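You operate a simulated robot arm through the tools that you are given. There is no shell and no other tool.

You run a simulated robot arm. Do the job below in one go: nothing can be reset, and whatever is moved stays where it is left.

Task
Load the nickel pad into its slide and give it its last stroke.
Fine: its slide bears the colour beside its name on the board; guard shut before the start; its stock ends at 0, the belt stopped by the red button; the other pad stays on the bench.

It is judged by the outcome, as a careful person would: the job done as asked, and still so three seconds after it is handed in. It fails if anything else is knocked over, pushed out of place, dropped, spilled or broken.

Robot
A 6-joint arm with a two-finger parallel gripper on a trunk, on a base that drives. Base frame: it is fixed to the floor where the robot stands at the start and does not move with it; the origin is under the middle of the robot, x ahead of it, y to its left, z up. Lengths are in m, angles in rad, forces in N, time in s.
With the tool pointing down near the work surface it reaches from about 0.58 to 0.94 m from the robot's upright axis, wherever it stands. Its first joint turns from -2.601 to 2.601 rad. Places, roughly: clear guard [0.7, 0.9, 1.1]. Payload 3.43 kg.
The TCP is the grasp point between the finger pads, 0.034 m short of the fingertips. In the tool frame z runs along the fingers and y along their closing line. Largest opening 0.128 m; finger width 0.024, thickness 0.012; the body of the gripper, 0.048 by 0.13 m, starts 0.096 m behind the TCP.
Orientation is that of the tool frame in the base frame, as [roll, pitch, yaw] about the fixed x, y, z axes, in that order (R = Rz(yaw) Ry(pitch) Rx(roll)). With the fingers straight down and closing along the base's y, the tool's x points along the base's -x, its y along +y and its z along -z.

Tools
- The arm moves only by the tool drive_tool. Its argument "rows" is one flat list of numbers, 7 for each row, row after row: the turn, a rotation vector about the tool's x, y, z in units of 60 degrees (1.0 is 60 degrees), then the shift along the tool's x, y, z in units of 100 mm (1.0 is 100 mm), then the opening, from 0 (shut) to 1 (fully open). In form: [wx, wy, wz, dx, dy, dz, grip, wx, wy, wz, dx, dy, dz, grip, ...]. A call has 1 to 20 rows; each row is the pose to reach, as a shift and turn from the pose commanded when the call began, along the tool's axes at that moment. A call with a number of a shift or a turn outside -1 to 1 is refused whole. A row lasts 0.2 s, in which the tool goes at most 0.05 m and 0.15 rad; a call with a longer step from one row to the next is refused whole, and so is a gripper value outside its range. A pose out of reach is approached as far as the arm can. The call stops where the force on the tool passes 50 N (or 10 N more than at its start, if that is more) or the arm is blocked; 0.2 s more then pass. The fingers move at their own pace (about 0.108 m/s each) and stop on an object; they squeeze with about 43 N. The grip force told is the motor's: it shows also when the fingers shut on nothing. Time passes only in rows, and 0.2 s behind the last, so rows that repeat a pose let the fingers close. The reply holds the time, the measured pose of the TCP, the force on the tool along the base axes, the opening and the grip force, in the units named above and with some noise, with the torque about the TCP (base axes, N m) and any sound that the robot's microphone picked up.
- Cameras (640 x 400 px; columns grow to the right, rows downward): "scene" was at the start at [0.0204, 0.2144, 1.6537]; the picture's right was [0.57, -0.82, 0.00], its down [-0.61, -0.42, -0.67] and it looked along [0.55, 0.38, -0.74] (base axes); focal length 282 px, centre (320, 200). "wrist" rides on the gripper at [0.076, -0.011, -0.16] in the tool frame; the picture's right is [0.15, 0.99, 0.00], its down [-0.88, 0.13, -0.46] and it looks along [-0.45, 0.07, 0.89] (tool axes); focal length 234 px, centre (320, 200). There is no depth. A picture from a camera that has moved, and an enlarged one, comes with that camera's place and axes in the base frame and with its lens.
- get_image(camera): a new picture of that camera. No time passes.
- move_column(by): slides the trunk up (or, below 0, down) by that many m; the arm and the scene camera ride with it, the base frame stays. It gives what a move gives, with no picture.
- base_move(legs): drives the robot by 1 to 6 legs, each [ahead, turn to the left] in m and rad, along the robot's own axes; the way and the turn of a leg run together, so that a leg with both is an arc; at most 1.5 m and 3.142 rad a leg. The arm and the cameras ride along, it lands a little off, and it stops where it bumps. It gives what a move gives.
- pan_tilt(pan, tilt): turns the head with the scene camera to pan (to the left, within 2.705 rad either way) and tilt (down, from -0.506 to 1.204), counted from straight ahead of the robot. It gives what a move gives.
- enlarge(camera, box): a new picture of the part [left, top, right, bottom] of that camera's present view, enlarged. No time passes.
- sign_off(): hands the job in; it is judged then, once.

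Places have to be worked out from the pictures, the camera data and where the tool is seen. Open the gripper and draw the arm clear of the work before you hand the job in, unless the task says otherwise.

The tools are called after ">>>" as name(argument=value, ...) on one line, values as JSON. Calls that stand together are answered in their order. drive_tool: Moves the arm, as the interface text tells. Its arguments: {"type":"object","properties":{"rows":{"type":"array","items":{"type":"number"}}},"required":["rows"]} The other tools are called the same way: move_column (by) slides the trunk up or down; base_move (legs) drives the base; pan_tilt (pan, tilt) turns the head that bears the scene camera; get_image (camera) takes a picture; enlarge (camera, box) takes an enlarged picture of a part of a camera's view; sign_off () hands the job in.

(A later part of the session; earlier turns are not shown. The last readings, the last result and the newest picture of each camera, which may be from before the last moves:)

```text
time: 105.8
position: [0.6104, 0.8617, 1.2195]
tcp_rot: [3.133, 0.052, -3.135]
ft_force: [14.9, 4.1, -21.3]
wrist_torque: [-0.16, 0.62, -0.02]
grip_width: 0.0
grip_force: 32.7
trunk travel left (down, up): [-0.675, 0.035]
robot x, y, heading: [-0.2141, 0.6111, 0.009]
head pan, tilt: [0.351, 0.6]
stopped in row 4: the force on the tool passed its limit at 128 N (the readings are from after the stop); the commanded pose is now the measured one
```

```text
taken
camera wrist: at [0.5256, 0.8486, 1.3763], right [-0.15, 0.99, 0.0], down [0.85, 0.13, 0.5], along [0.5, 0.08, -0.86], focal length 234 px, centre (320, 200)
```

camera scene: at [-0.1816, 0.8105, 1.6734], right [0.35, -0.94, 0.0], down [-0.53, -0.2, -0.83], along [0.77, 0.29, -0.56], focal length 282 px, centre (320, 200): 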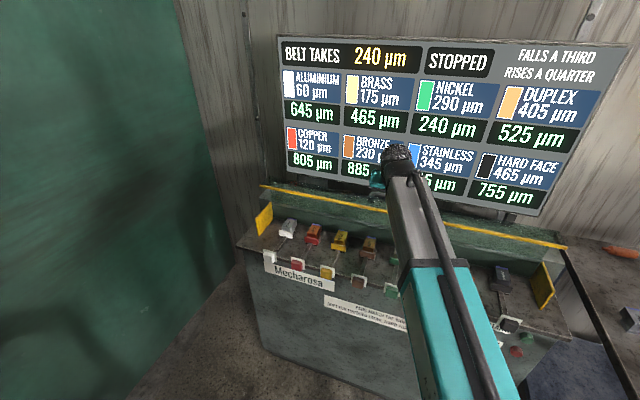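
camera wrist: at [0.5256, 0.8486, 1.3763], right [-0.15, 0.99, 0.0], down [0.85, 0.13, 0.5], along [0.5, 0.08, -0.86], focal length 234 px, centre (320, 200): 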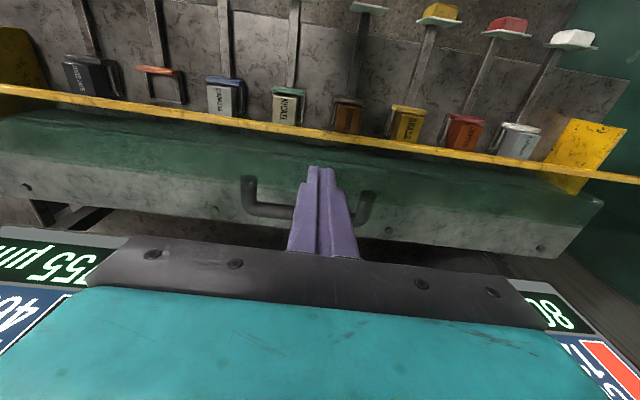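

Comparing rays from several views, the guard looks L-shaped: a steep main plate (handle behind it) hinged near the housing's front top, and a front lip ending in the yellow bar, so it does swing forward and down. I check whether my push moved it at all.

>>> get_image(camera="scene")

>>> enlarge(camera="scene", box=[250, 170, 350, 240])

>>> enlarge(camera="wrist", box=[420, 60, 640, 270])

>>> enlarge(camera="wrist", box=[0, 60, 260, 260])

```text
taken
camera scene: at [-0.1777, 0.8115, 1.6732], right [0.35, -0.94, 0.0], down [-0.53, -0.2, -0.83], along [0.77, 0.29, -0.56], focal length 282 px, centre (320, 200)
```

scene: 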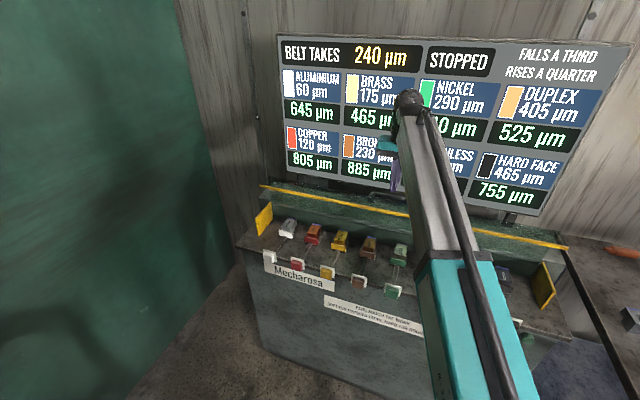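

```text
5.71 times, centred on (300, 205) of scene
camera zoom: at [-0.1777, 0.8115, 1.6732], right [0.35, -0.94, 0.0], down [-0.53, -0.2, -0.83], along [0.77, 0.29, -0.56], focal length 1609 px, centre (434, 171)
```

zoom: 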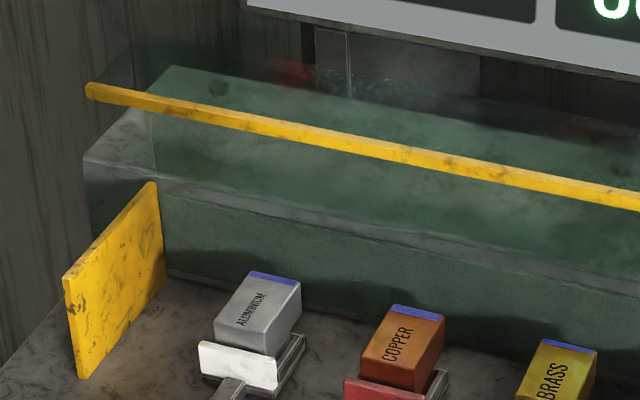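

```text
1.90 times, centred on (530, 165) of wrist
camera zoom: at [0.5256, 0.8486, 1.3763], right [-0.15, 0.99, 0.0], down [0.85, 0.13, 0.5], along [0.5, 0.08, -0.86], focal length 446 px, centre (-80, 267)
```

zoom: 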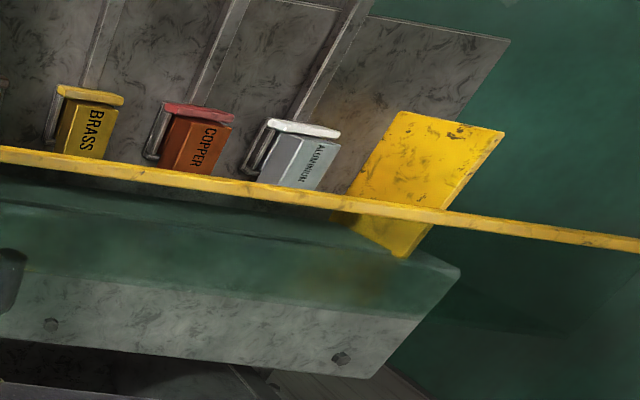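

```text
2.00 times, centred on (130, 160) of wrist
camera zoom: at [0.5256, 0.8486, 1.3763], right [-0.15, 0.99, 0.0], down [0.85, 0.13, 0.5], along [0.5, 0.08, -0.86], focal length 468 px, centre (700, 280)
```

zoom: 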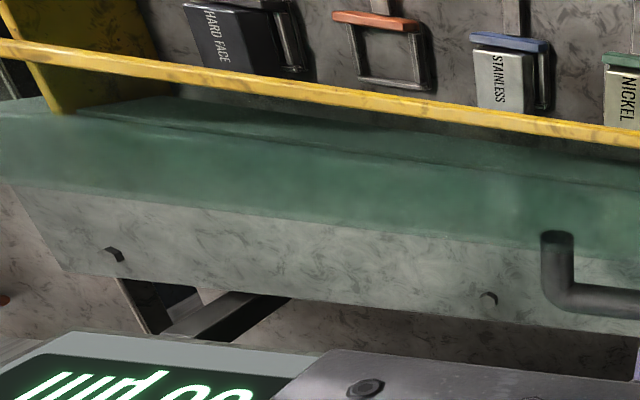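

The left end shows it clearly: main plate nearly vertical from hinge (0.661, 1.008) to corner (0.655, 1.12–1.13), lip forward to the bar. I'll hook the fingers behind that corner, beside the handle, and pull it toward the robot. First I re-lean the tool and shift right.

>>> drive_tool(rows=[0.008, -0.114, 0, 0, -0.25, 0, 0, 0.008, -0.228, 0, 0, -0.5, 0, 0, 0.008, -0.342, 0, 0, -0.75, 0, 0, 0.008, -0.456, 0, 0, -1.0, 0, 0])

>>> get_image(camera="wrist")

```text
time: 106.8
position: [0.6094, 0.7612, 1.2195]
tcp_rot: [-3.142, 0.528, -3.137]
ft_force: [1.2, 0.0, -0.2]
wrist_torque: [0.04, -0.02, 0.01]
grip_width: 0.0
grip_force: 33.1
trunk travel left (down, up): [-0.675, 0.035]
robot x, y, heading: [-0.2147, 0.6129, 0.01]
head pan, tilt: [0.351, 0.6]
```

```text
taken
camera wrist: at [0.4634, 0.7491, 1.3201], right [-0.13, 0.99, -0.07], down [0.53, 0.13, 0.84], along [0.84, 0.07, -0.54], focal length 234 px, centre (320, 200)
```

wrist: 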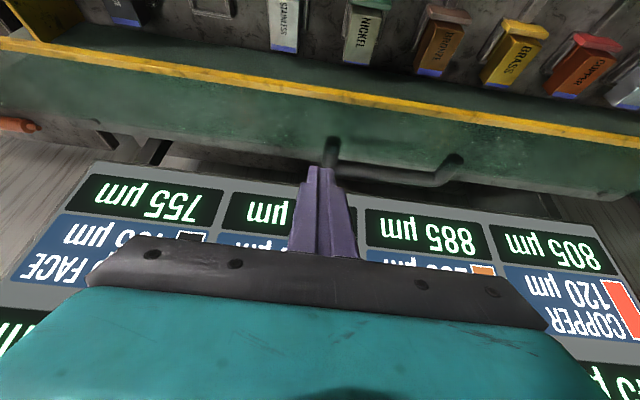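

Finger line is next to the handle's right leg; I move 6 cm further right and in behind the corner, still above it.

>>> drive_tool(rows=[0, 0, 0, 0, -0.3, 0, 0, 0, 0, 0, -0.1, -0.6, 0.12, 0, 0, 0, 0, -0.3, -0.6, 0.3, 0, 0, 0, 0, -0.43, -0.6, 0.45, 0])

>>> get_image(camera="wrist")

>>> get_image(camera="scene")

```text
time: 107.8
position: [0.6706, 0.7017, 1.2023]
tcp_rot: [3.141, 0.527, -3.137]
ft_force: [0.4, -0.4, -0.6]
wrist_torque: [-0.01, -0.04, 0.0]
grip_width: 0.0
grip_force: 33.2
trunk travel left (down, up): [-0.675, 0.035]
robot x, y, heading: [-0.2165, 0.6116, 0.011]
head pan, tilt: [0.351, 0.6]
```

```text
taken
camera wrist: at [0.5249, 0.6893, 1.3022], right [-0.13, 0.99, -0.07], down [0.53, 0.13, 0.84], along [0.84, 0.07, -0.54], focal length 234 px, centre (320, 200)
```

wrist: 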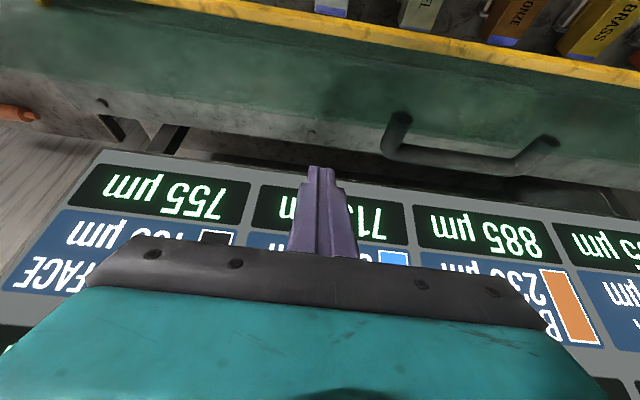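

```text
taken
camera scene: at [-0.1774, 0.8114, 1.6732], right [0.35, -0.94, 0.0], down [-0.53, -0.2, -0.82], along [0.77, 0.29, -0.57], focal length 282 px, centre (320, 200)
```

scene: 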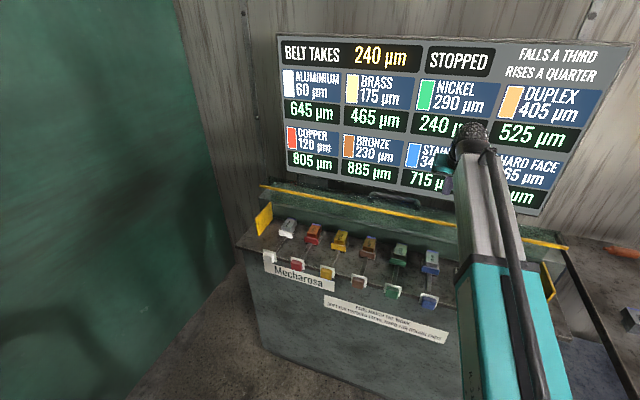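

The finger is clear of the handle. I lower it behind the glass in steps.

>>> drive_tool(rows=[0, 0, 0, 0.1, 0, 0.173, 0, 0, 0, 0, 0.2, 0, 0.346, 0, 0, 0, 0, 0.28, 0, 0.484, 0, 0, 0, 0, 0.36, 0, 0.622, 0])

>>> get_image(camera="wrist")

```text
time: 108.8
position: [0.6692, 0.7025, 1.1317]
tcp_rot: [3.14, 0.528, -3.136]
ft_force: [1.7, -0.2, 10.3]
wrist_torque: [-0.03, 0.09, 0.01]
grip_width: 0.0001
grip_force: 32.5
trunk travel left (down, up): [-0.675, 0.035]
robot x, y, heading: [-0.2176, 0.6137, 0.007]
head pan, tilt: [0.351, 0.6]
```

```text
taken
camera wrist: at [0.5242, 0.6902, 1.2313], right [-0.13, 0.99, -0.07], down [0.53, 0.13, 0.84], along [0.84, 0.07, -0.54], focal length 234 px, centre (320, 200)
```

wrist: 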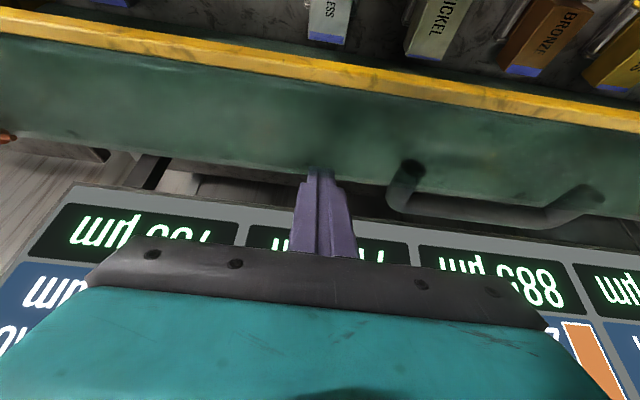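

The finger's underside touches the glass's top corner (about x 0.664, z 1.117). I pull slowly toward the robot.

>>> drive_tool(rows=[0, 0, 0, 0.0173, 0, -0.0101, 0, 0, 0, 0, 0.0346, 0, -0.0202, 0, 0, 0, 0, 0.0519, 0, -0.0303, 0, 0, 0, 0, 0.0692, 0, -0.0404, 0, 0, 0, 0, 0.0865, 0, -0.0505, 0, 0, 0, 0, 0.1038, 0, -0.0606, 0, 0, 0, 0, 0.1211, 0, -0.0707, 0, 0, 0, 0, 0.1384, 0, -0.0808, 0])

>>> get_image(camera="wrist")

```text
time: 110.6
position: [0.6541, 0.7034, 1.1305]
tcp_rot: [3.141, 0.524, -3.137]
ft_force: [3.6, -0.4, -0.1]
wrist_torque: [0.0, 0.0, -0.01]
grip_width: 0.0
grip_force: 32.6
trunk travel left (down, up): [-0.675, 0.035]
robot x, y, heading: [-0.2148, 0.6127, 0.007]
head pan, tilt: [0.351, 0.6]
```

```text
taken
camera wrist: at [0.508, 0.6899, 1.2312], right [-0.13, 0.99, -0.07], down [0.53, 0.13, 0.84], along [0.84, 0.07, -0.54], focal length 234 px, centre (320, 200)
```

wrist: 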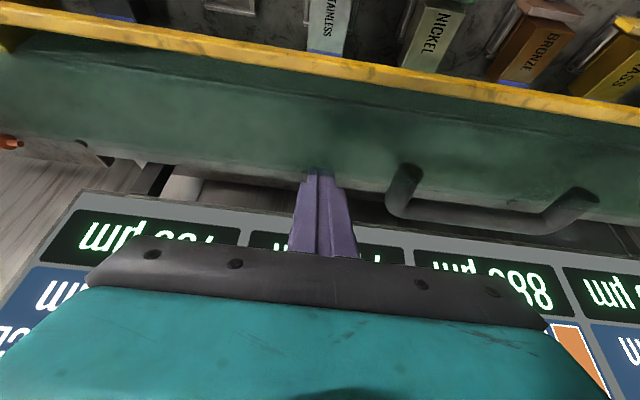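

The bar followed by about 15 mm at under 4 N, so the guard is swinging. I keep pulling along its arc.

>>> drive_tool(rows=[0, 0, 0, 0.062, 0, -0.026, 0, 0, 0, 0, 0.124, 0, -0.048, 0, 0, 0, 0, 0.186, 0, -0.068, 0, 0, 0, 0, 0.248, 0, -0.086, 0, 0, 0, 0, 0.31, 0, -0.104, 0, 0, 0, 0, 0.372, 0, -0.122, 0, 0, 0, 0, 0.434, 0, -0.138, 0, 0, 0, 0, 0.492, 0, -0.148, 0])

>>> get_image(camera="wrist")

>>> get_image(camera="scene")

```text
time: 112.4
position: [0.6025, 0.7028, 1.1184]
tcp_rot: [3.14, 0.525, -3.139]
ft_force: [1.1, -0.7, -0.1]
wrist_torque: [0.0, -0.02, 0.01]
grip_width: 0.0002
grip_force: 32.9
trunk travel left (down, up): [-0.675, 0.035]
robot x, y, heading: [-0.211, 0.6102, 0.009]
head pan, tilt: [0.351, 0.6]
```

```text
taken
camera wrist: at [0.4574, 0.6901, 1.2193], right [-0.13, 0.99, -0.07], down [0.53, 0.13, 0.84], along [0.84, 0.07, -0.54], focal length 234 px, centre (320, 200)
```

wrist: 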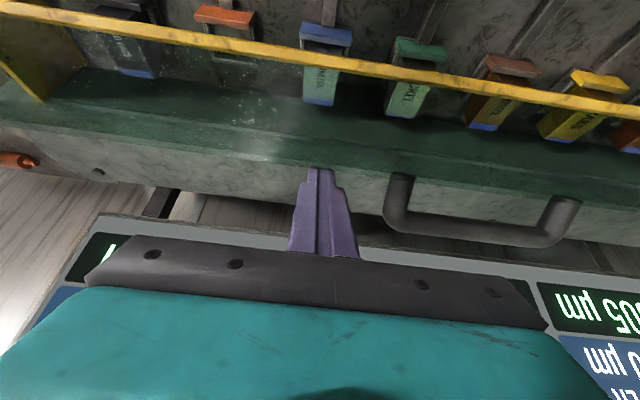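

```text
taken
camera scene: at [-0.1776, 0.8115, 1.6732], right [0.35, -0.94, 0.0], down [-0.53, -0.2, -0.83], along [0.77, 0.29, -0.56], focal length 282 px, centre (320, 200)
```

scene: 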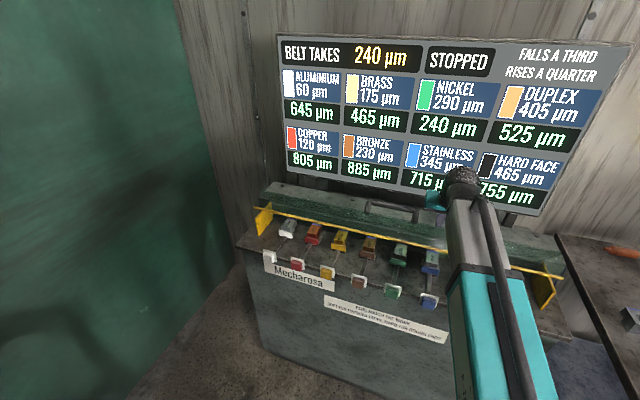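

The guard is swinging forward nicely over the pads. I continue along the arc.

>>> drive_tool(rows=[0, 0, 0, 0.075, 0, 0.005, 0, 0, 0, 0, 0.15, 0, 0.015, 0, 0, 0, 0, 0.225, 0, 0.03, 0, 0, 0, 0, 0.3, 0, 0.055, 0, 0, 0, 0, 0.37, 0, 0.085, 0, 0, 0, 0, 0.44, 0, 0.115, 0, 0, 0, 0, 0.505, 0, 0.145, 0, 0, 0, 0, 0.568, 0, 0.178, 0])

>>> get_image(camera="wrist")

>>> get_image(camera="scene")

```text
time: 114.2
position: [0.5637, 0.7012, 1.0755]
tcp_rot: [-3.141, 0.525, -3.136]
ft_force: [-0.3, 0.3, -0.3]
wrist_torque: [-0.03, -0.02, -0.03]
grip_width: 0.0
grip_force: 32.9
trunk travel left (down, up): [-0.675, 0.035]
robot x, y, heading: [-0.2139, 0.612, 0.014]
head pan, tilt: [0.351, 0.6]
```

```text
taken
camera wrist: at [0.4172, 0.6895, 1.1754], right [-0.13, 0.99, -0.07], down [0.53, 0.13, 0.84], along [0.84, 0.07, -0.54], focal length 234 px, centre (320, 200)
```

wrist: 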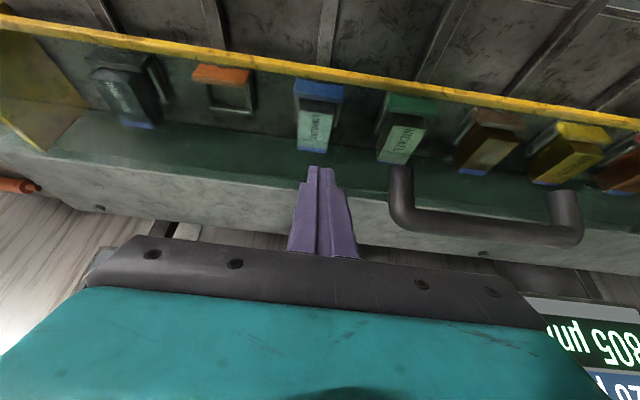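

```text
taken
camera scene: at [-0.1776, 0.8115, 1.6732], right [0.35, -0.94, 0.0], down [-0.53, -0.2, -0.83], along [0.77, 0.29, -0.56], focal length 282 px, centre (320, 200)
```

scene: 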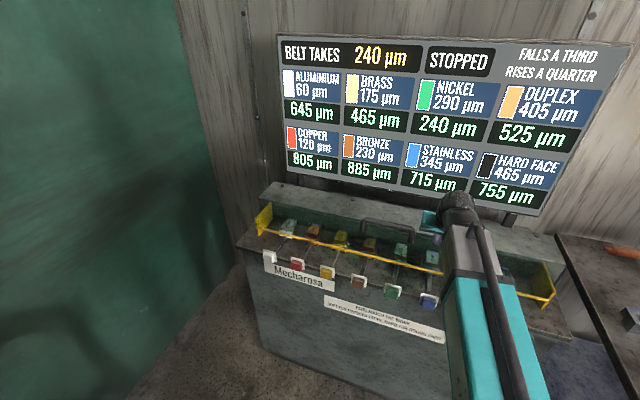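

Nearly shut. I push the plate down the rest of the way, gently.

>>> drive_tool(rows=[0, 0, 0, 0.04, 0, 0.03, 0, 0, 0, 0, 0.08, 0, 0.08, 0, 0, 0, 0, 0.11, 0, 0.13, 0, 0, 0, 0, 0.135, 0, 0.18, 0, 0, 0, 0, 0.16, 0, 0.22, 0])

>>> get_image(camera="wrist")

>>> enlarge(camera="scene", box=[240, 180, 460, 310])

```text
time: 115.4
position: [0.5605, 0.7013, 1.0484]
tcp_rot: [3.141, 0.527, -3.137]
ft_force: [0.5, 0.0, 0.6]
wrist_torque: [-0.01, 0.03, 0.01]
grip_width: 0.0
grip_force: 32.9
trunk travel left (down, up): [-0.675, 0.035]
robot x, y, heading: [-0.2135, 0.6134, 0.008]
head pan, tilt: [0.351, 0.6]
```

```text
taken
camera wrist: at [0.4145, 0.6892, 1.1487], right [-0.13, 0.99, -0.07], down [0.53, 0.13, 0.84], along [0.84, 0.07, -0.54], focal length 234 px, centre (320, 200)
```

wrist: 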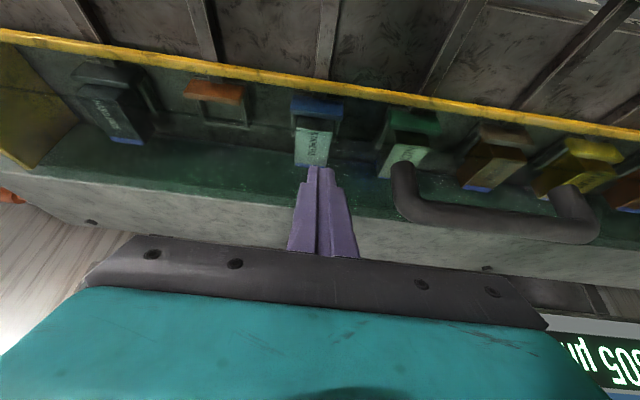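

```text
2.91 times, centred on (350, 245) of scene
camera zoom: at [-0.1776, 0.8115, 1.6732], right [0.35, -0.94, 0.0], down [-0.53, -0.2, -0.83], along [0.77, 0.29, -0.56], focal length 819 px, centre (233, 69)
```

zoom: 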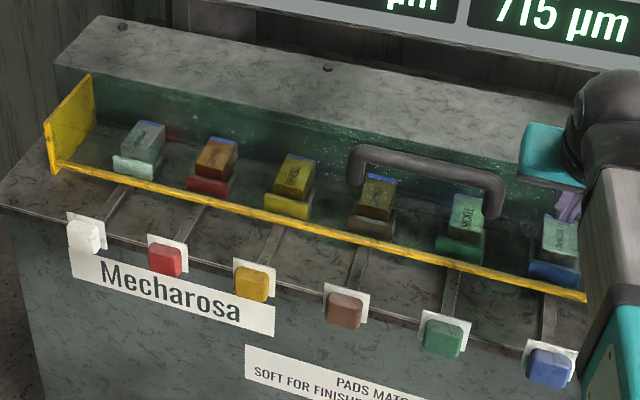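

The guard lies over the pads now. I press down further in small steps until it meets its stop.

>>> drive_tool(rows=[0, 0, 0, 0.02, 0, 0.035, 0, 0, 0, 0, 0.04, 0, 0.069, 0, 0, 0, 0, 0.05, 0, 0.086, 0])

>>> enlarge(camera="scene", box=[240, 180, 460, 310])

```text
time: 116.2
position: [0.5617, 0.7026, 1.0374]
tcp_rot: [-3.141, 0.526, -3.137]
ft_force: [-0.1, 0.4, 0.3]
wrist_torque: [0.05, 0.01, 0.02]
grip_width: 0.0001
grip_force: 33.1
trunk travel left (down, up): [-0.675, 0.035]
robot x, y, heading: [-0.2111, 0.6101, 0.006]
head pan, tilt: [0.351, 0.6]
```

```text
2.91 times, centred on (350, 245) of scene
camera zoom: at [-0.1776, 0.8115, 1.6732], right [0.35, -0.94, 0.0], down [-0.53, -0.2, -0.83], along [0.77, 0.29, -0.56], focal length 819 px, centre (233, 69)
```

zoom: 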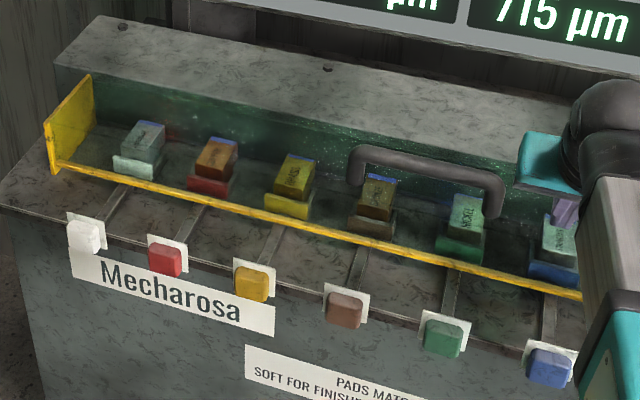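

The bar is at about (0.536, 0.943), as expected for fully shut. I press a little more to confirm the stop.

>>> drive_tool(rows=[0, 0, 0, 0.015, 0, 0.026, 0, 0, 0, 0, 0.03, 0, 0.052, 0])

>>> enlarge(camera="wrist", box=[200, 40, 440, 240])

```text
time: 116.8
position: [0.5609, 0.7018, 1.0356]
tcp_rot: [-3.141, 0.533, -3.136]
ft_force: [0.5, 0.9, 19.4]
wrist_torque: [0.06, -0.14, -0.08]
grip_width: 0.0
grip_force: 32.4
trunk travel left (down, up): [-0.675, 0.035]
robot x, y, heading: [-0.2131, 0.6114, 0.01]
head pan, tilt: [0.351, 0.6]
```

```text
2.00 times, centred on (320, 140) of wrist
camera zoom: at [0.414, 0.6893, 1.1347], right [-0.13, 0.99, -0.07], down [0.53, 0.13, 0.84], along [0.84, 0.07, -0.54], focal length 468 px, centre (320, 320)
```

zoom: 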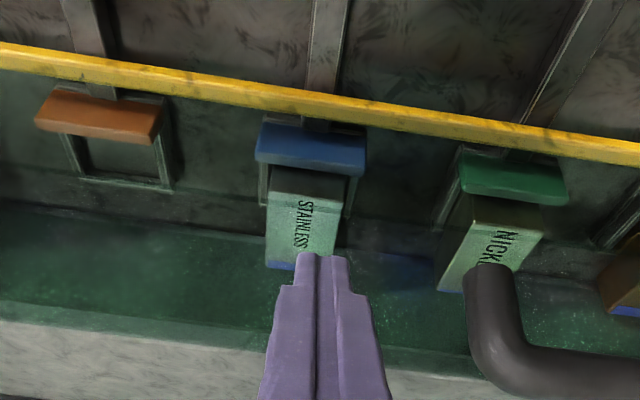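

Firm contact at 19 N: the guard is shut. I lift off, retreat, and check the board and the guard.

>>> drive_tool(rows=[0, 0, 0, -0.05, 0, -0.1, 0, 0, 0, 0, -0.1, 0, -0.4, 0, 0, 0, 0, 0.1, 0, -0.7, 0, 0, 0, 0, 0.3, 0, -0.8, 0])

>>> base_move(legs=[[-0.2, 0]])

>>> get_image(camera="scene")

>>> get_image(camera="wrist")

```text
time: 117.8
position: [0.4952, 0.7008, 1.0867]
tcp_rot: [-3.141, 0.526, -3.136]
ft_force: [0.2, 0.2, 0.7]
wrist_torque: [-0.02, 0.02, 0.0]
grip_width: 0.0003
grip_force: 32.9
trunk travel left (down, up): [-0.675, 0.035]
robot x, y, heading: [-0.2155, 0.6126, 0.005]
head pan, tilt: [0.351, 0.6]
```

```text
time: 119.5
position: [0.2937, 0.6991, 1.0871]
tcp_rot: [3.141, 0.527, -3.137]
ft_force: [-1.0, 0.3, 1.1]
wrist_torque: [0.0, -0.01, 0.02]
grip_width: 0.0
grip_force: 33.0
trunk travel left (down, up): [-0.675, 0.035]
robot x, y, heading: [-0.4169, 0.6095, 0.01]
head pan, tilt: [0.351, 0.6]
```

```text
taken
camera scene: at [-0.3804, 0.8096, 1.6732], right [0.35, -0.94, 0.0], down [-0.53, -0.2, -0.83], along [0.77, 0.29, -0.56], focal length 282 px, centre (320, 200)
```

scene: 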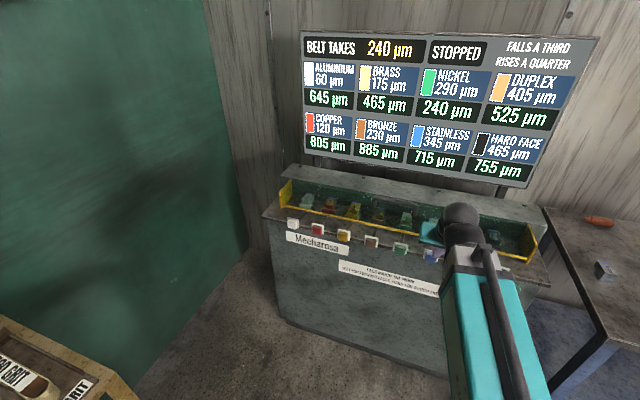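

```text
taken
camera wrist: at [0.1469, 0.6873, 1.1869], right [-0.13, 0.99, -0.07], down [0.53, 0.13, 0.84], along [0.84, 0.07, -0.54], focal length 234 px, centre (320, 200)
```

wrist: 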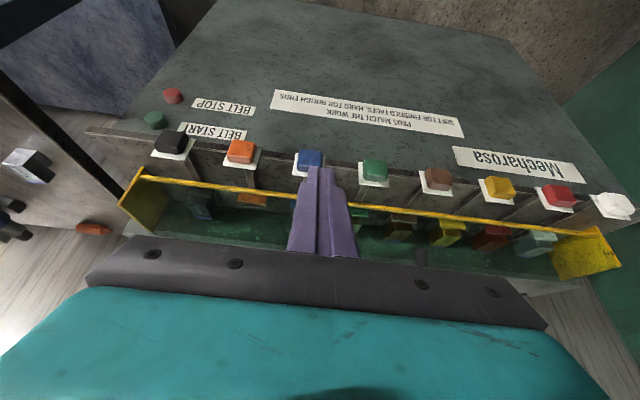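

I see the buttons well: green at about (0.484, 0.382, 0.832), red at (0.487, 0.382, 0.754). In the free space before the machine I tip the tool further forward and move toward them.

>>> drive_tool(rows=[0, -0.12, 0, 0, -0.2, 0, 0, 0, -0.24, 0, 0.1, -0.4, 0.1, 0, 0, -0.36, 0, 0.2, -0.6, 0.2, 0, 0, -0.48, 0, 0.3, -0.8, 0.2, 0, 0, -0.595, 0, 0.4, -1, 0.2, 0])

>>> get_image(camera="wrist")

```text
time: 120.7
position: [0.3788, 0.5951, 1.0421]
tcp_rot: [3.141, 1.151, -3.139]
ft_force: [1.0, 0.2, 0.2]
wrist_torque: [0.0, -0.02, 0.0]
grip_width: 0.0004
grip_force: 32.8
out of reach, approached as far as the arm can: row 2, 3, 4, 5
trunk travel left (down, up): [-0.675, 0.035]
robot x, y, heading: [-0.4159, 0.6091, 0.006]
head pan, tilt: [0.351, 0.6]
```

```text
taken
camera wrist: at [0.2028, 0.5824, 1.0393], right [-0.06, 0.99, -0.13], down [-0.06, 0.13, 0.99], along [1.0, 0.07, 0.05], focal length 234 px, centre (320, 200)
```

wrist: 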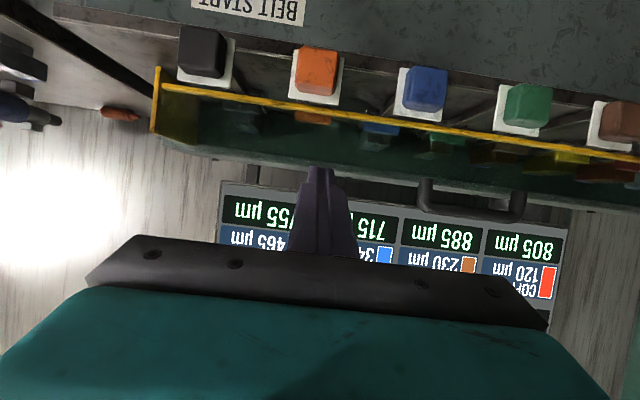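

The arm is at its inner limit here; I back the base another 0.12 m to give it room.

>>> base_move(legs=[[-0.12, 0]])

>>> drive_tool(rows=[0, 0, 0, 0, 0, 0.0, 0])

```text
time: 122.1
position: [0.2572, 0.5945, 1.0443]
tcp_rot: [-3.139, 1.149, -3.135]
ft_force: [0.2, -0.6, 0.1]
wrist_torque: [0.0, 0.04, 0.03]
grip_width: 0.0001
grip_force: 32.8
trunk travel left (down, up): [-0.675, 0.035]
robot x, y, heading: [-0.5389, 0.6086, 0.006]
head pan, tilt: [0.351, 0.6]
```

```text
time: 122.5
position: [0.2582, 0.5937, 1.0427]
tcp_rot: [-3.142, 1.148, -3.136]
ft_force: [0.3, -0.1, 0.6]
wrist_torque: [-0.01, -0.04, 0.01]
grip_width: 0.0
grip_force: 33.1
trunk travel left (down, up): [-0.675, 0.035]
robot x, y, heading: [-0.5354, 0.6094, 0.009]
head pan, tilt: [0.351, 0.6]
```

Now I move right and down toward the green button in front of the machine.

>>> drive_tool(rows=[0, 0, 0, 0.23, -0.25, 0.1, 0, 0, 0, 0, 0.46, -0.5, 0.2, 0, 0, 0, 0, 0.69, -0.75, 0.3, 0, 0, 0, 0, 0.912, -1, 0.41, 0])

>>> drive_tool(rows=[0, 0, 0, 0.23, -0.28, 0.1, 0, 0, 0, 0, 0.46, -0.56, 0.2, 0, 0, 0, 0, 0.69, -0.84, 0.3, 0, 0, 0, 0, 0.88, -1, 0.4, 0])

>>> get_image(camera="wrist")

```text
time: 123.5
position: [0.2597, 0.4938, 0.9425]
tcp_rot: [3.14, 1.147, -3.138]
ft_force: [0.4, -0.4, 0.3]
wrist_torque: [0.0, 0.01, 0.01]
grip_width: 0.0
grip_force: 32.6
trunk travel left (down, up): [-0.675, 0.035]
robot x, y, heading: [-0.5358, 0.6096, 0.01]
head pan, tilt: [0.351, 0.6]
```

```text
time: 124.5
position: [0.2613, 0.3924, 0.8477]
tcp_rot: [-3.139, 1.148, -3.137]
ft_force: [0.0, 0.5, 0.0]
wrist_torque: [0.03, 0.04, 0.03]
grip_width: 0.0
grip_force: 32.9
trunk travel left (down, up): [-0.675, 0.035]
robot x, y, heading: [-0.5375, 0.6086, 0.011]
head pan, tilt: [0.351, 0.6]
```

```text
taken
camera wrist: at [0.0839, 0.3806, 0.8434], right [-0.06, 0.99, -0.13], down [-0.06, 0.13, 0.99], along [1.0, 0.07, 0.05], focal length 234 px, centre (320, 200)
```

wrist: 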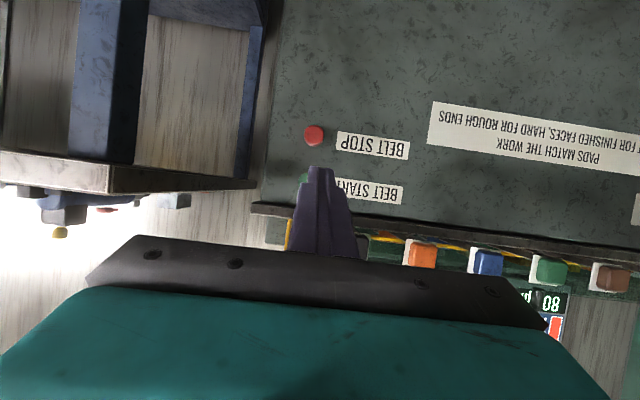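

Buttons confirmed: green (0.48, 0.382, 0.831), red (0.48, 0.383, 0.755). I align in y and advance toward the green one.

>>> drive_tool(rows=[0, 0, 0, -0.14, -0.09, 0.32, 0, 0, 0, 0, -0.28, -0.09, 0.63, 0, 0, 0, 0, -0.41, -0.09, 0.91, 0])

>>> drive_tool(rows=[0, 0, 0, -0.08, 0, 0.182, 0, 0, 0, 0, -0.16, 0, 0.365, 0])

>>> get_image(camera="wrist")

>>> get_image(camera="scene")

```text
time: 125.3
position: [0.3609, 0.386, 0.8461]
tcp_rot: [-3.141, 1.149, -3.138]
ft_force: [-0.4, 0.5, 0.0]
wrist_torque: [0.02, 0.0, -0.04]
grip_width: 0.0
grip_force: 32.8
trunk travel left (down, up): [-0.675, 0.035]
robot x, y, heading: [-0.535, 0.6097, 0.006]
head pan, tilt: [0.351, 0.6]
```

```text
time: 125.9
position: [0.4004, 0.3865, 0.8461]
tcp_rot: [-3.139, 1.149, -3.135]
ft_force: [-0.2, -0.6, 0.6]
wrist_torque: [-0.02, -0.04, -0.02]
grip_width: 0.0002
grip_force: 33.1
trunk travel left (down, up): [-0.675, 0.035]
robot x, y, heading: [-0.5371, 0.6087, 0.007]
head pan, tilt: [0.351, 0.6]
```

```text
taken
camera wrist: at [0.2232, 0.374, 0.8429], right [-0.07, 0.99, -0.13], down [-0.06, 0.13, 0.99], along [1.0, 0.07, 0.05], focal length 234 px, centre (320, 200)
```

wrist: 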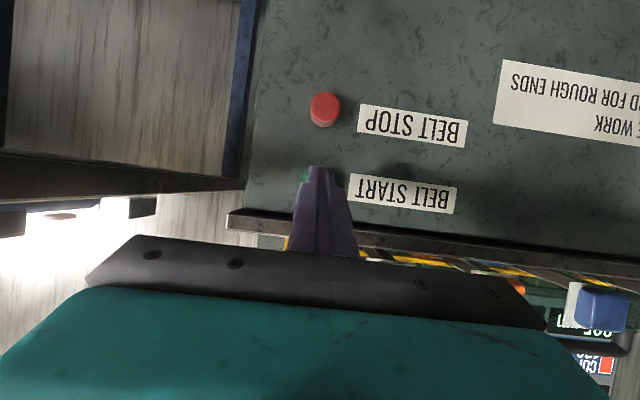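

```text
taken
camera scene: at [-0.4998, 0.8084, 1.6732], right [0.35, -0.94, 0.0], down [-0.53, -0.2, -0.82], along [0.77, 0.29, -0.57], focal length 282 px, centre (320, 200)
```

scene: 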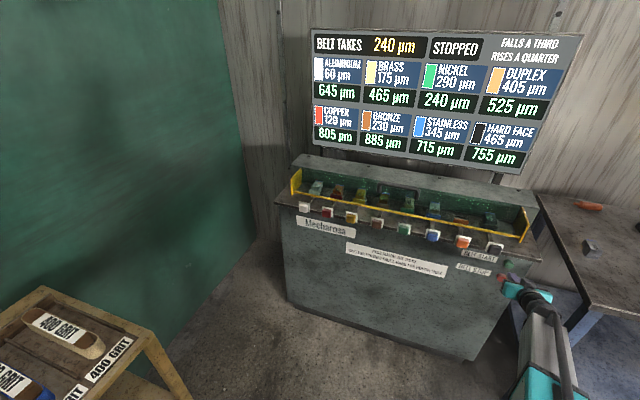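

I zoom to see the green button behind the fingertip.

>>> enlarge(camera="wrist", box=[270, 80, 380, 220])

```text
2.86 times, centred on (325, 150) of wrist
camera zoom: at [0.2232, 0.374, 0.8429], right [-0.07, 0.99, -0.13], down [-0.06, 0.13, 0.99], along [1.0, 0.07, 0.05], focal length 669 px, centre (306, 343)
```

zoom: 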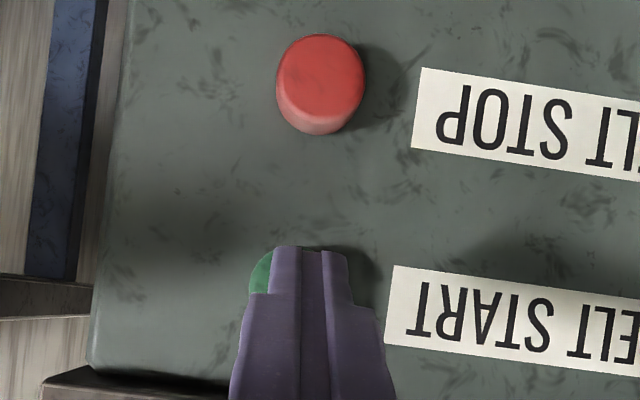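

The green button centre is about 6 mm right of my finger line. I correct, advance, then press in small steps.

>>> drive_tool(rows=[0, 0, 0, 0, -0.06, 0, 0, 0, 0, 0, -0.05, -0.06, 0.11, 0, 0, 0, 0, -0.1, -0.06, 0.22, 0])

>>> drive_tool(rows=[0, 0, 0, -0.012, 0, 0.027, 0, 0, 0, 0, -0.025, 0, 0.055, 0])

>>> drive_tool(rows=[0, 0, 0, -0.012, 0, 0.027, 0, 0, 0, 0, -0.025, 0, 0.055, 0])

```text
time: 126.7
position: [0.4243, 0.3797, 0.8463]
tcp_rot: [-3.141, 1.149, -3.135]
ft_force: [0.6, 0.4, 0.1]
wrist_torque: [0.0, 0.0, 0.01]
grip_width: 0.0
grip_force: 32.7
trunk travel left (down, up): [-0.675, 0.035]
robot x, y, heading: [-0.5325, 0.6076, 0.005]
head pan, tilt: [0.351, 0.6]
```

```text
time: 127.3
position: [0.4303, 0.3806, 0.8462]
tcp_rot: [-3.139, 1.15, -3.136]
ft_force: [-0.7, 0.6, 0.1]
wrist_torque: [-0.01, 0.02, 0.02]
grip_width: 0.0002
grip_force: 33.1
trunk travel left (down, up): [-0.675, 0.035]
robot x, y, heading: [-0.5345, 0.6103, 0.008]
head pan, tilt: [0.351, 0.6]
```

```text
time: 127.9
position: [0.4365, 0.3811, 0.8467]
tcp_rot: [-3.141, 1.149, -3.139]
ft_force: [-0.4, -0.8, 0.3]
wrist_torque: [0.01, 0.01, -0.01]
grip_width: 0.0
grip_force: 33.1
trunk travel left (down, up): [-0.675, 0.035]
robot x, y, heading: [-0.5366, 0.6066, 0.007]
head pan, tilt: [0.351, 0.6]
```

No contact yet (tip at x ≈ 0.4725). I continue in small steps.

>>> drive_tool(rows=[0, 0, 0, -0.012, 0, 0.027, 0])

>>> drive_tool(rows=[0, 0, 0, -0.012, 0, 0.027, 0])

>>> enlarge(camera="scene", box=[300, 20, 600, 190])

```text
time: 128.3
position: [0.4388, 0.3798, 0.846]
tcp_rot: [-3.139, 1.15, -3.137]
ft_force: [0.8, 0.0, 0.3]
wrist_torque: [0.0, -0.01, -0.01]
grip_width: 0.0
grip_force: 32.8
trunk travel left (down, up): [-0.675, 0.035]
robot x, y, heading: [-0.536, 0.6094, 0.01]
head pan, tilt: [0.351, 0.6]
```

```text
time: 128.7
position: [0.442, 0.3803, 0.8463]
tcp_rot: [-3.14, 1.15, -3.138]
ft_force: [0.1, -0.2, 0.1]
wrist_torque: [0.0, 0.02, -0.02]
grip_width: 0.0
grip_force: 32.6
trunk travel left (down, up): [-0.675, 0.035]
robot x, y, heading: [-0.536, 0.6052, 0.008]
head pan, tilt: [0.351, 0.6]
```

```text
2.13 times, centred on (450, 105) of scene
camera zoom: at [-0.5, 0.8084, 1.6732], right [0.35, -0.94, 0.0], down [-0.53, -0.2, -0.83], along [0.77, 0.29, -0.56], focal length 601 px, centre (43, 403)
```

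zoom: 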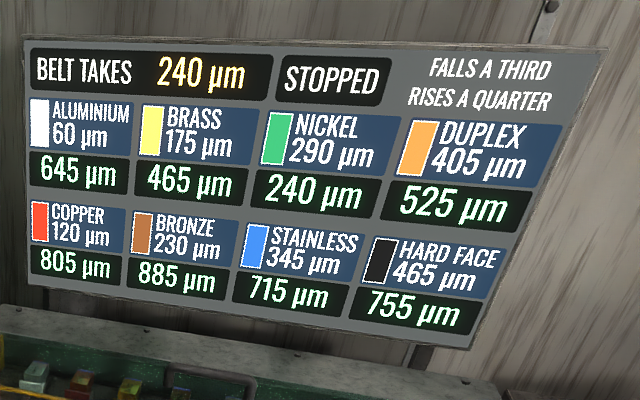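

The board still reads: take 240, nickel 240, stopped. I press on.

>>> drive_tool(rows=[0, 0, 0, -0.012, 0, 0.027, 0])

>>> drive_tool(rows=[0, 0, 0, -0.012, 0, 0.027, 0])

>>> drive_tool(rows=[0, 0, 0, -0.012, 0, 0.027, 0])

>>> enlarge(camera="scene", box=[300, 20, 600, 190])

```text
time: 129.1
position: [0.4445, 0.3785, 0.8459]
tcp_rot: [-3.139, 1.147, -3.137]
ft_force: [-1.4, 0.0, -0.2]
wrist_torque: [-0.01, 0.03, 0.0]
grip_width: 0.0001
grip_force: 32.9
trunk travel left (down, up): [-0.675, 0.035]
robot x, y, heading: [-0.5391, 0.6048, 0.004]
head pan, tilt: [0.351, 0.6]
```

```text
time: 129.5
position: [0.4483, 0.3779, 0.8465]
tcp_rot: [-3.139, 1.149, -3.135]
ft_force: [-2.9, 0.4, -0.9]
wrist_torque: [-0.02, -0.02, 0.04]
grip_width: 0.0
grip_force: 32.7
trunk travel left (down, up): [-0.675, 0.035]
robot x, y, heading: [-0.5348, 0.6098, 0.007]
head pan, tilt: [0.351, 0.6]
```

```text
time: 129.9
position: [0.4486, 0.3802, 0.847]
tcp_rot: [-3.141, 1.149, -3.135]
ft_force: [-19.2, 1.8, -2.0]
wrist_torque: [0.05, 0.11, 0.1]
grip_width: 0.0
grip_force: 32.4
trunk travel left (down, up): [-0.675, 0.035]
robot x, y, heading: [-0.5342, 0.6057, 0.01]
head pan, tilt: [0.351, 0.6]
```

```text
2.13 times, centred on (450, 105) of scene
camera zoom: at [-0.5019, 0.8086, 1.6732], right [0.35, -0.94, 0.0], down [-0.53, -0.2, -0.83], along [0.77, 0.29, -0.56], focal length 601 px, centre (43, 403)
```

zoom: 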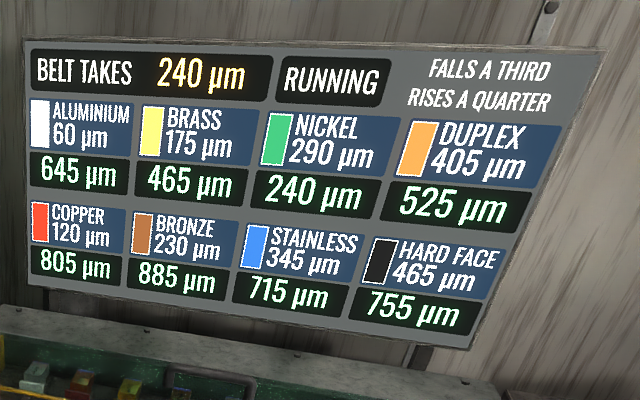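

The belt is RUNNING, take 240, nickel 240. I withdraw from the button.

>>> drive_tool(rows=[0, 0, 0, 0.04, 0, -0.09, 0, 0, 0, 0, 0.16, 0, -0.36, 0, 0, 0, 0, 0.3, 0, -0.67, 0, 0, 0, 0, 0.43, 0, -0.957, 0])

>>> enlarge(camera="scene", box=[300, 20, 600, 190])

```text
time: 130.9
position: [0.3458, 0.3805, 0.8464]
tcp_rot: [-3.14, 1.149, -3.134]
ft_force: [0.0, 0.8, -0.3]
wrist_torque: [-0.01, 0.03, 0.01]
grip_width: 0.0
grip_force: 33.4
trunk travel left (down, up): [-0.675, 0.035]
robot x, y, heading: [-0.5364, 0.6108, 0.005]
head pan, tilt: [0.351, 0.6]
```

```text
2.13 times, centred on (450, 105) of scene
camera zoom: at [-0.5003, 0.8084, 1.6732], right [0.35, -0.94, 0.0], down [-0.53, -0.2, -0.83], along [0.77, 0.29, -0.56], focal length 601 px, centre (43, 403)
```

zoom: 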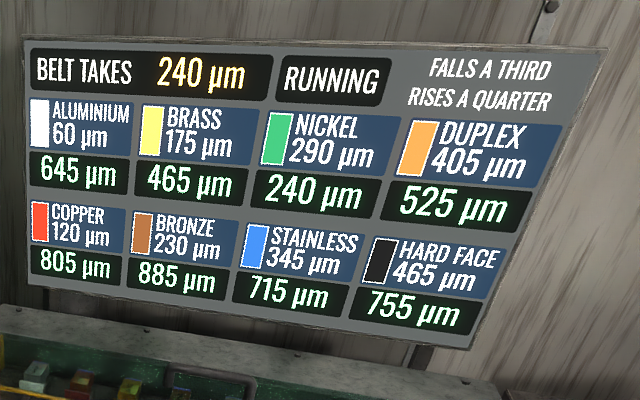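

Still running at 240. I move up and left toward the green knob, staying in front of the knobs.

>>> drive_tool(rows=[0, 0, 0, -0.2, 0.2, -0.15, 0.2, 0, 0, 0, -0.4, 0.45, -0.3, 0.4, 0, 0, 0, -0.6, 0.72, -0.45, 0.6, 0, 0, 0, -0.794, 1, -0.576, 0.6])

>>> drive_tool(rows=[0, 0, 0, 0, 0.45, 0, 0.6, 0, 0, 0, 0, 0.9, 0, 0.6, 0, 0, 0, 0, 1, 0, 0.6])

>>> drive_tool(rows=[0, 0, 0, 0, 0.45, 0, 0.6, 0, 0, 0, 0, 0.9, 0, 0.6, 0, 0, 0, 0, 1, 0, 0.6])

>>> drive_tool(rows=[0, 0, 0, 0, 0.45, 0, 0.6, 0, 0, 0, 0, 0.9, 0, 0.6, 0, 0, 0, 0, 1, 0, 0.6])

>>> get_image(camera="wrist")

>>> get_image(camera="scene")

```text
time: 131.9
position: [0.3246, 0.4809, 0.9434]
tcp_rot: [-3.142, 1.148, -3.138]
ft_force: [-0.4, -0.9, 0.4]
wrist_torque: [-0.01, 0.01, 0.0]
grip_width: 0.0769
grip_force: 0.1
trunk travel left (down, up): [-0.675, 0.035]
robot x, y, heading: [-0.536, 0.6062, 0.005]
head pan, tilt: [0.351, 0.6]
```

```text
time: 132.7
position: [0.3239, 0.5806, 0.9411]
tcp_rot: [-3.14, 1.15, -3.135]
ft_force: [-0.5, -0.3, 1.6]
wrist_torque: [-0.01, 0.0, -0.02]
grip_width: 0.0767
grip_force: 0.1
trunk travel left (down, up): [-0.675, 0.035]
robot x, y, heading: [-0.5378, 0.6081, 0.01]
head pan, tilt: [0.351, 0.6]
```

```text
time: 133.5
position: [0.3256, 0.681, 0.9422]
tcp_rot: [-3.138, 1.149, -3.135]
ft_force: [0.5, 0.9, 0.0]
wrist_torque: [-0.03, 0.01, 0.02]
grip_width: 0.0769
grip_force: 0.0
trunk travel left (down, up): [-0.675, 0.035]
robot x, y, heading: [-0.5342, 0.6074, 0.01]
head pan, tilt: [0.351, 0.6]
```

```text
time: 134.3
position: [0.3244, 0.7784, 0.9424]
tcp_rot: [-3.14, 1.149, -3.137]
ft_force: [0.2, -0.2, 0.0]
wrist_torque: [-0.04, -0.03, 0.02]
grip_width: 0.0772
grip_force: 0.0
trunk travel left (down, up): [-0.675, 0.035]
robot x, y, heading: [-0.5386, 0.6098, 0.008]
head pan, tilt: [0.351, 0.6]
```

```text
taken
camera wrist: at [0.1472, 0.7668, 0.9386], right [-0.06, 0.99, -0.13], down [-0.06, 0.13, 0.99], along [1.0, 0.07, 0.05], focal length 234 px, centre (320, 200)
```

wrist: 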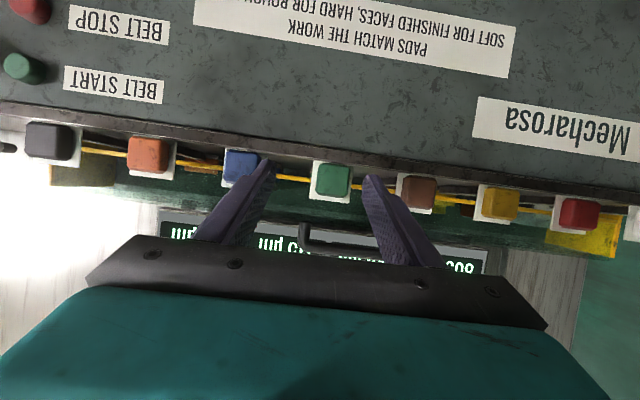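

```text
taken
camera scene: at [-0.5, 0.8085, 1.6732], right [0.35, -0.94, 0.0], down [-0.53, -0.2, -0.83], along [0.77, 0.29, -0.56], focal length 282 px, centre (320, 200)
```

scene: 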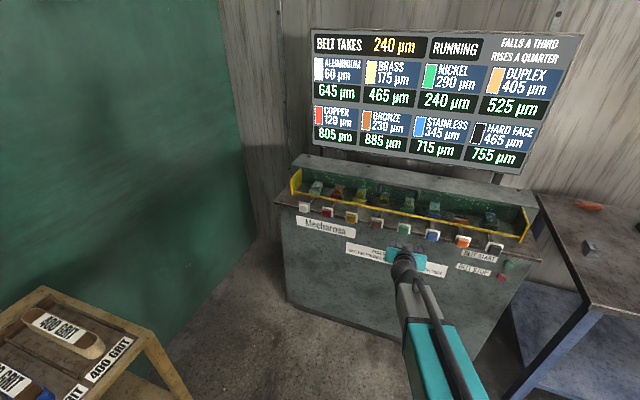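

The green knob is straight ahead at y 0.798, z ≈ 0.928, between the open fingers after a 2 cm shift. I centre and advance around it.

>>> drive_tool(rows=[0, 0, 0, 0, 0.195, 0, 0.6, 0, 0, 0, -0.1, 0.195, 0.22, 0.6, 0, 0, 0, -0.2, 0.195, 0.44, 0.6, 0, 0, 0, -0.287, 0.195, 0.638, 0.6])

>>> get_image(camera="wrist")

```text
time: 135.3
position: [0.3942, 0.7993, 0.9429]
tcp_rot: [-3.141, 1.149, -3.134]
ft_force: [0.2, -0.1, 0.4]
wrist_torque: [0.0, 0.0, 0.0]
grip_width: 0.0768
grip_force: 0.2
trunk travel left (down, up): [-0.675, 0.035]
robot x, y, heading: [-0.5373, 0.6126, 0.005]
head pan, tilt: [0.351, 0.6]
```

```text
taken
camera wrist: at [0.2172, 0.7874, 0.9395], right [-0.06, 0.99, -0.13], down [-0.06, 0.13, 0.99], along [1.0, 0.07, 0.05], focal length 234 px, centre (320, 200)
```

wrist: 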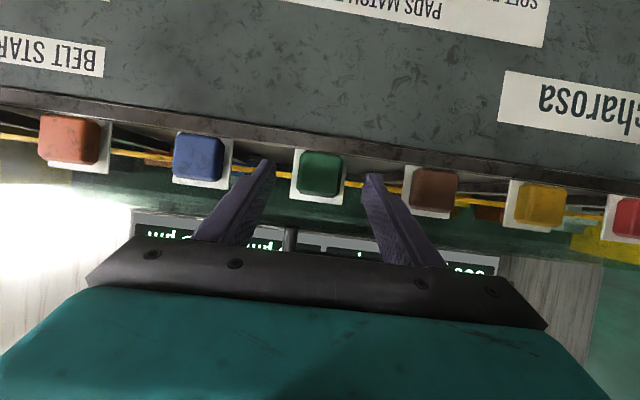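

Well centred. I advance 13 mm more and close on the knob.

>>> drive_tool(rows=[0, 0, 0, -0.027, 0, 0.059, 0.6, 0, 0, 0, -0.053, 0, 0.119, 0.6, 0, 0, 0, -0.053, 0, 0.119, 0.3, 0, 0, 0, -0.053, 0, 0.119, 0.2, 0, 0, 0, -0.053, 0, 0.119, 0.2])

>>> get_image(camera="wrist")

>>> enlarge(camera="scene", box=[300, 20, 600, 190])

```text
time: 136.5
position: [0.4066, 0.7993, 0.9424]
tcp_rot: [3.141, 1.147, -3.136]
ft_force: [2.3, 0.1, -0.7]
wrist_torque: [0.22, 0.28, 0.14]
grip_width: 0.0397
grip_force: 44.9
trunk travel left (down, up): [-0.675, 0.035]
robot x, y, heading: [-0.5335, 0.6109, 0.005]
head pan, tilt: [0.351, 0.6]
```

```text
taken
camera wrist: at [0.2302, 0.7872, 0.9392], right [-0.06, 0.99, -0.13], down [-0.06, 0.13, 0.99], along [1.0, 0.07, 0.05], focal length 234 px, centre (320, 200)
```

wrist: 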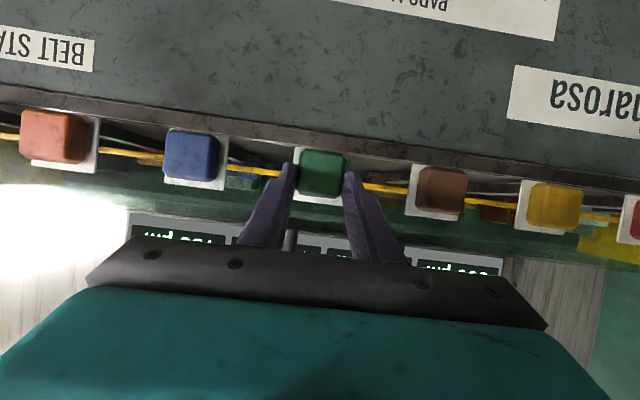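

```text
2.13 times, centred on (450, 105) of scene
camera zoom: at [-0.4998, 0.8086, 1.6732], right [0.35, -0.94, 0.0], down [-0.53, -0.2, -0.83], along [0.77, 0.29, -0.56], focal length 601 px, centre (43, 403)
```

zoom: 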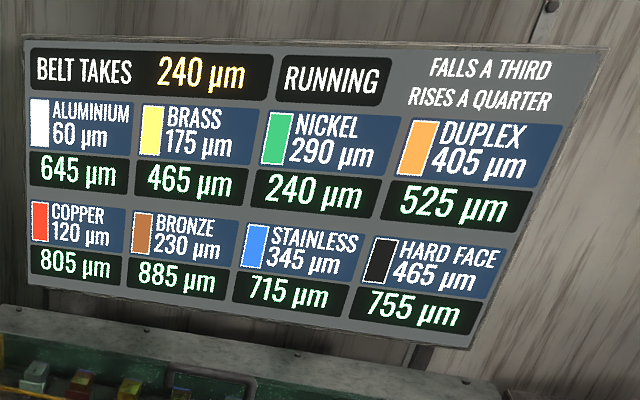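

The knob is held. Board: running, 240/240. I push the slide in slowly.

>>> drive_tool(rows=[0, 0, 0, -0.0123, 0, 0.0274, 0.1, 0, 0, 0, -0.0246, 0, 0.0547, 0.1, 0, 0, 0, -0.0369, 0, 0.082, 0.1, 0, 0, 0, -0.0492, 0, 0.1094, 0.1])

>>> enlarge(camera="scene", box=[300, 20, 600, 190])

>>> get_image(camera="wrist")

```text
time: 137.5
position: [0.4192, 0.8003, 0.9425]
tcp_rot: [-3.14, 1.149, -3.134]
ft_force: [-2.4, 2.4, -1.1]
wrist_torque: [0.43, 0.21, 0.13]
grip_width: 0.0401
grip_force: 45.0
trunk travel left (down, up): [-0.675, 0.035]
robot x, y, heading: [-0.5404, 0.6101, 0.01]
head pan, tilt: [0.351, 0.6]
```

```text
2.13 times, centred on (450, 105) of scene
camera zoom: at [-0.5001, 0.8088, 1.6731], right [0.35, -0.94, 0.0], down [-0.53, -0.2, -0.83], along [0.77, 0.29, -0.56], focal length 601 px, centre (43, 403)
```

zoom: 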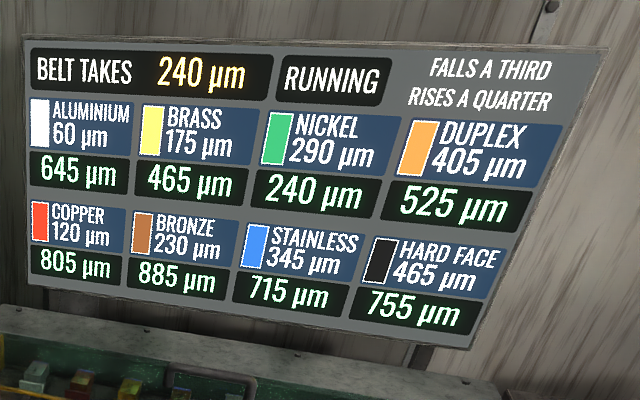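

```text
taken
camera wrist: at [0.2418, 0.7873, 0.9393], right [-0.07, 0.99, -0.13], down [-0.06, 0.13, 0.99], along [1.0, 0.07, 0.05], focal length 234 px, centre (320, 200)
```

wrist: 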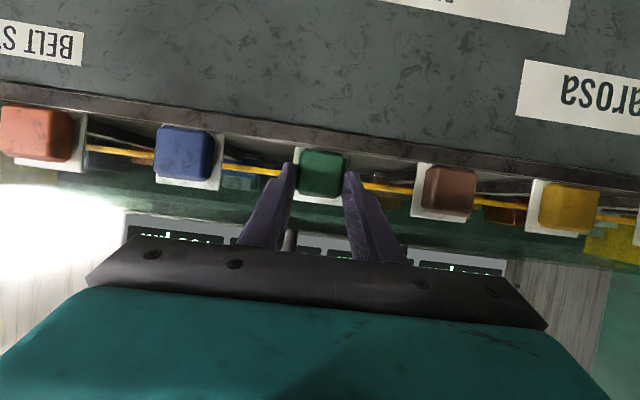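

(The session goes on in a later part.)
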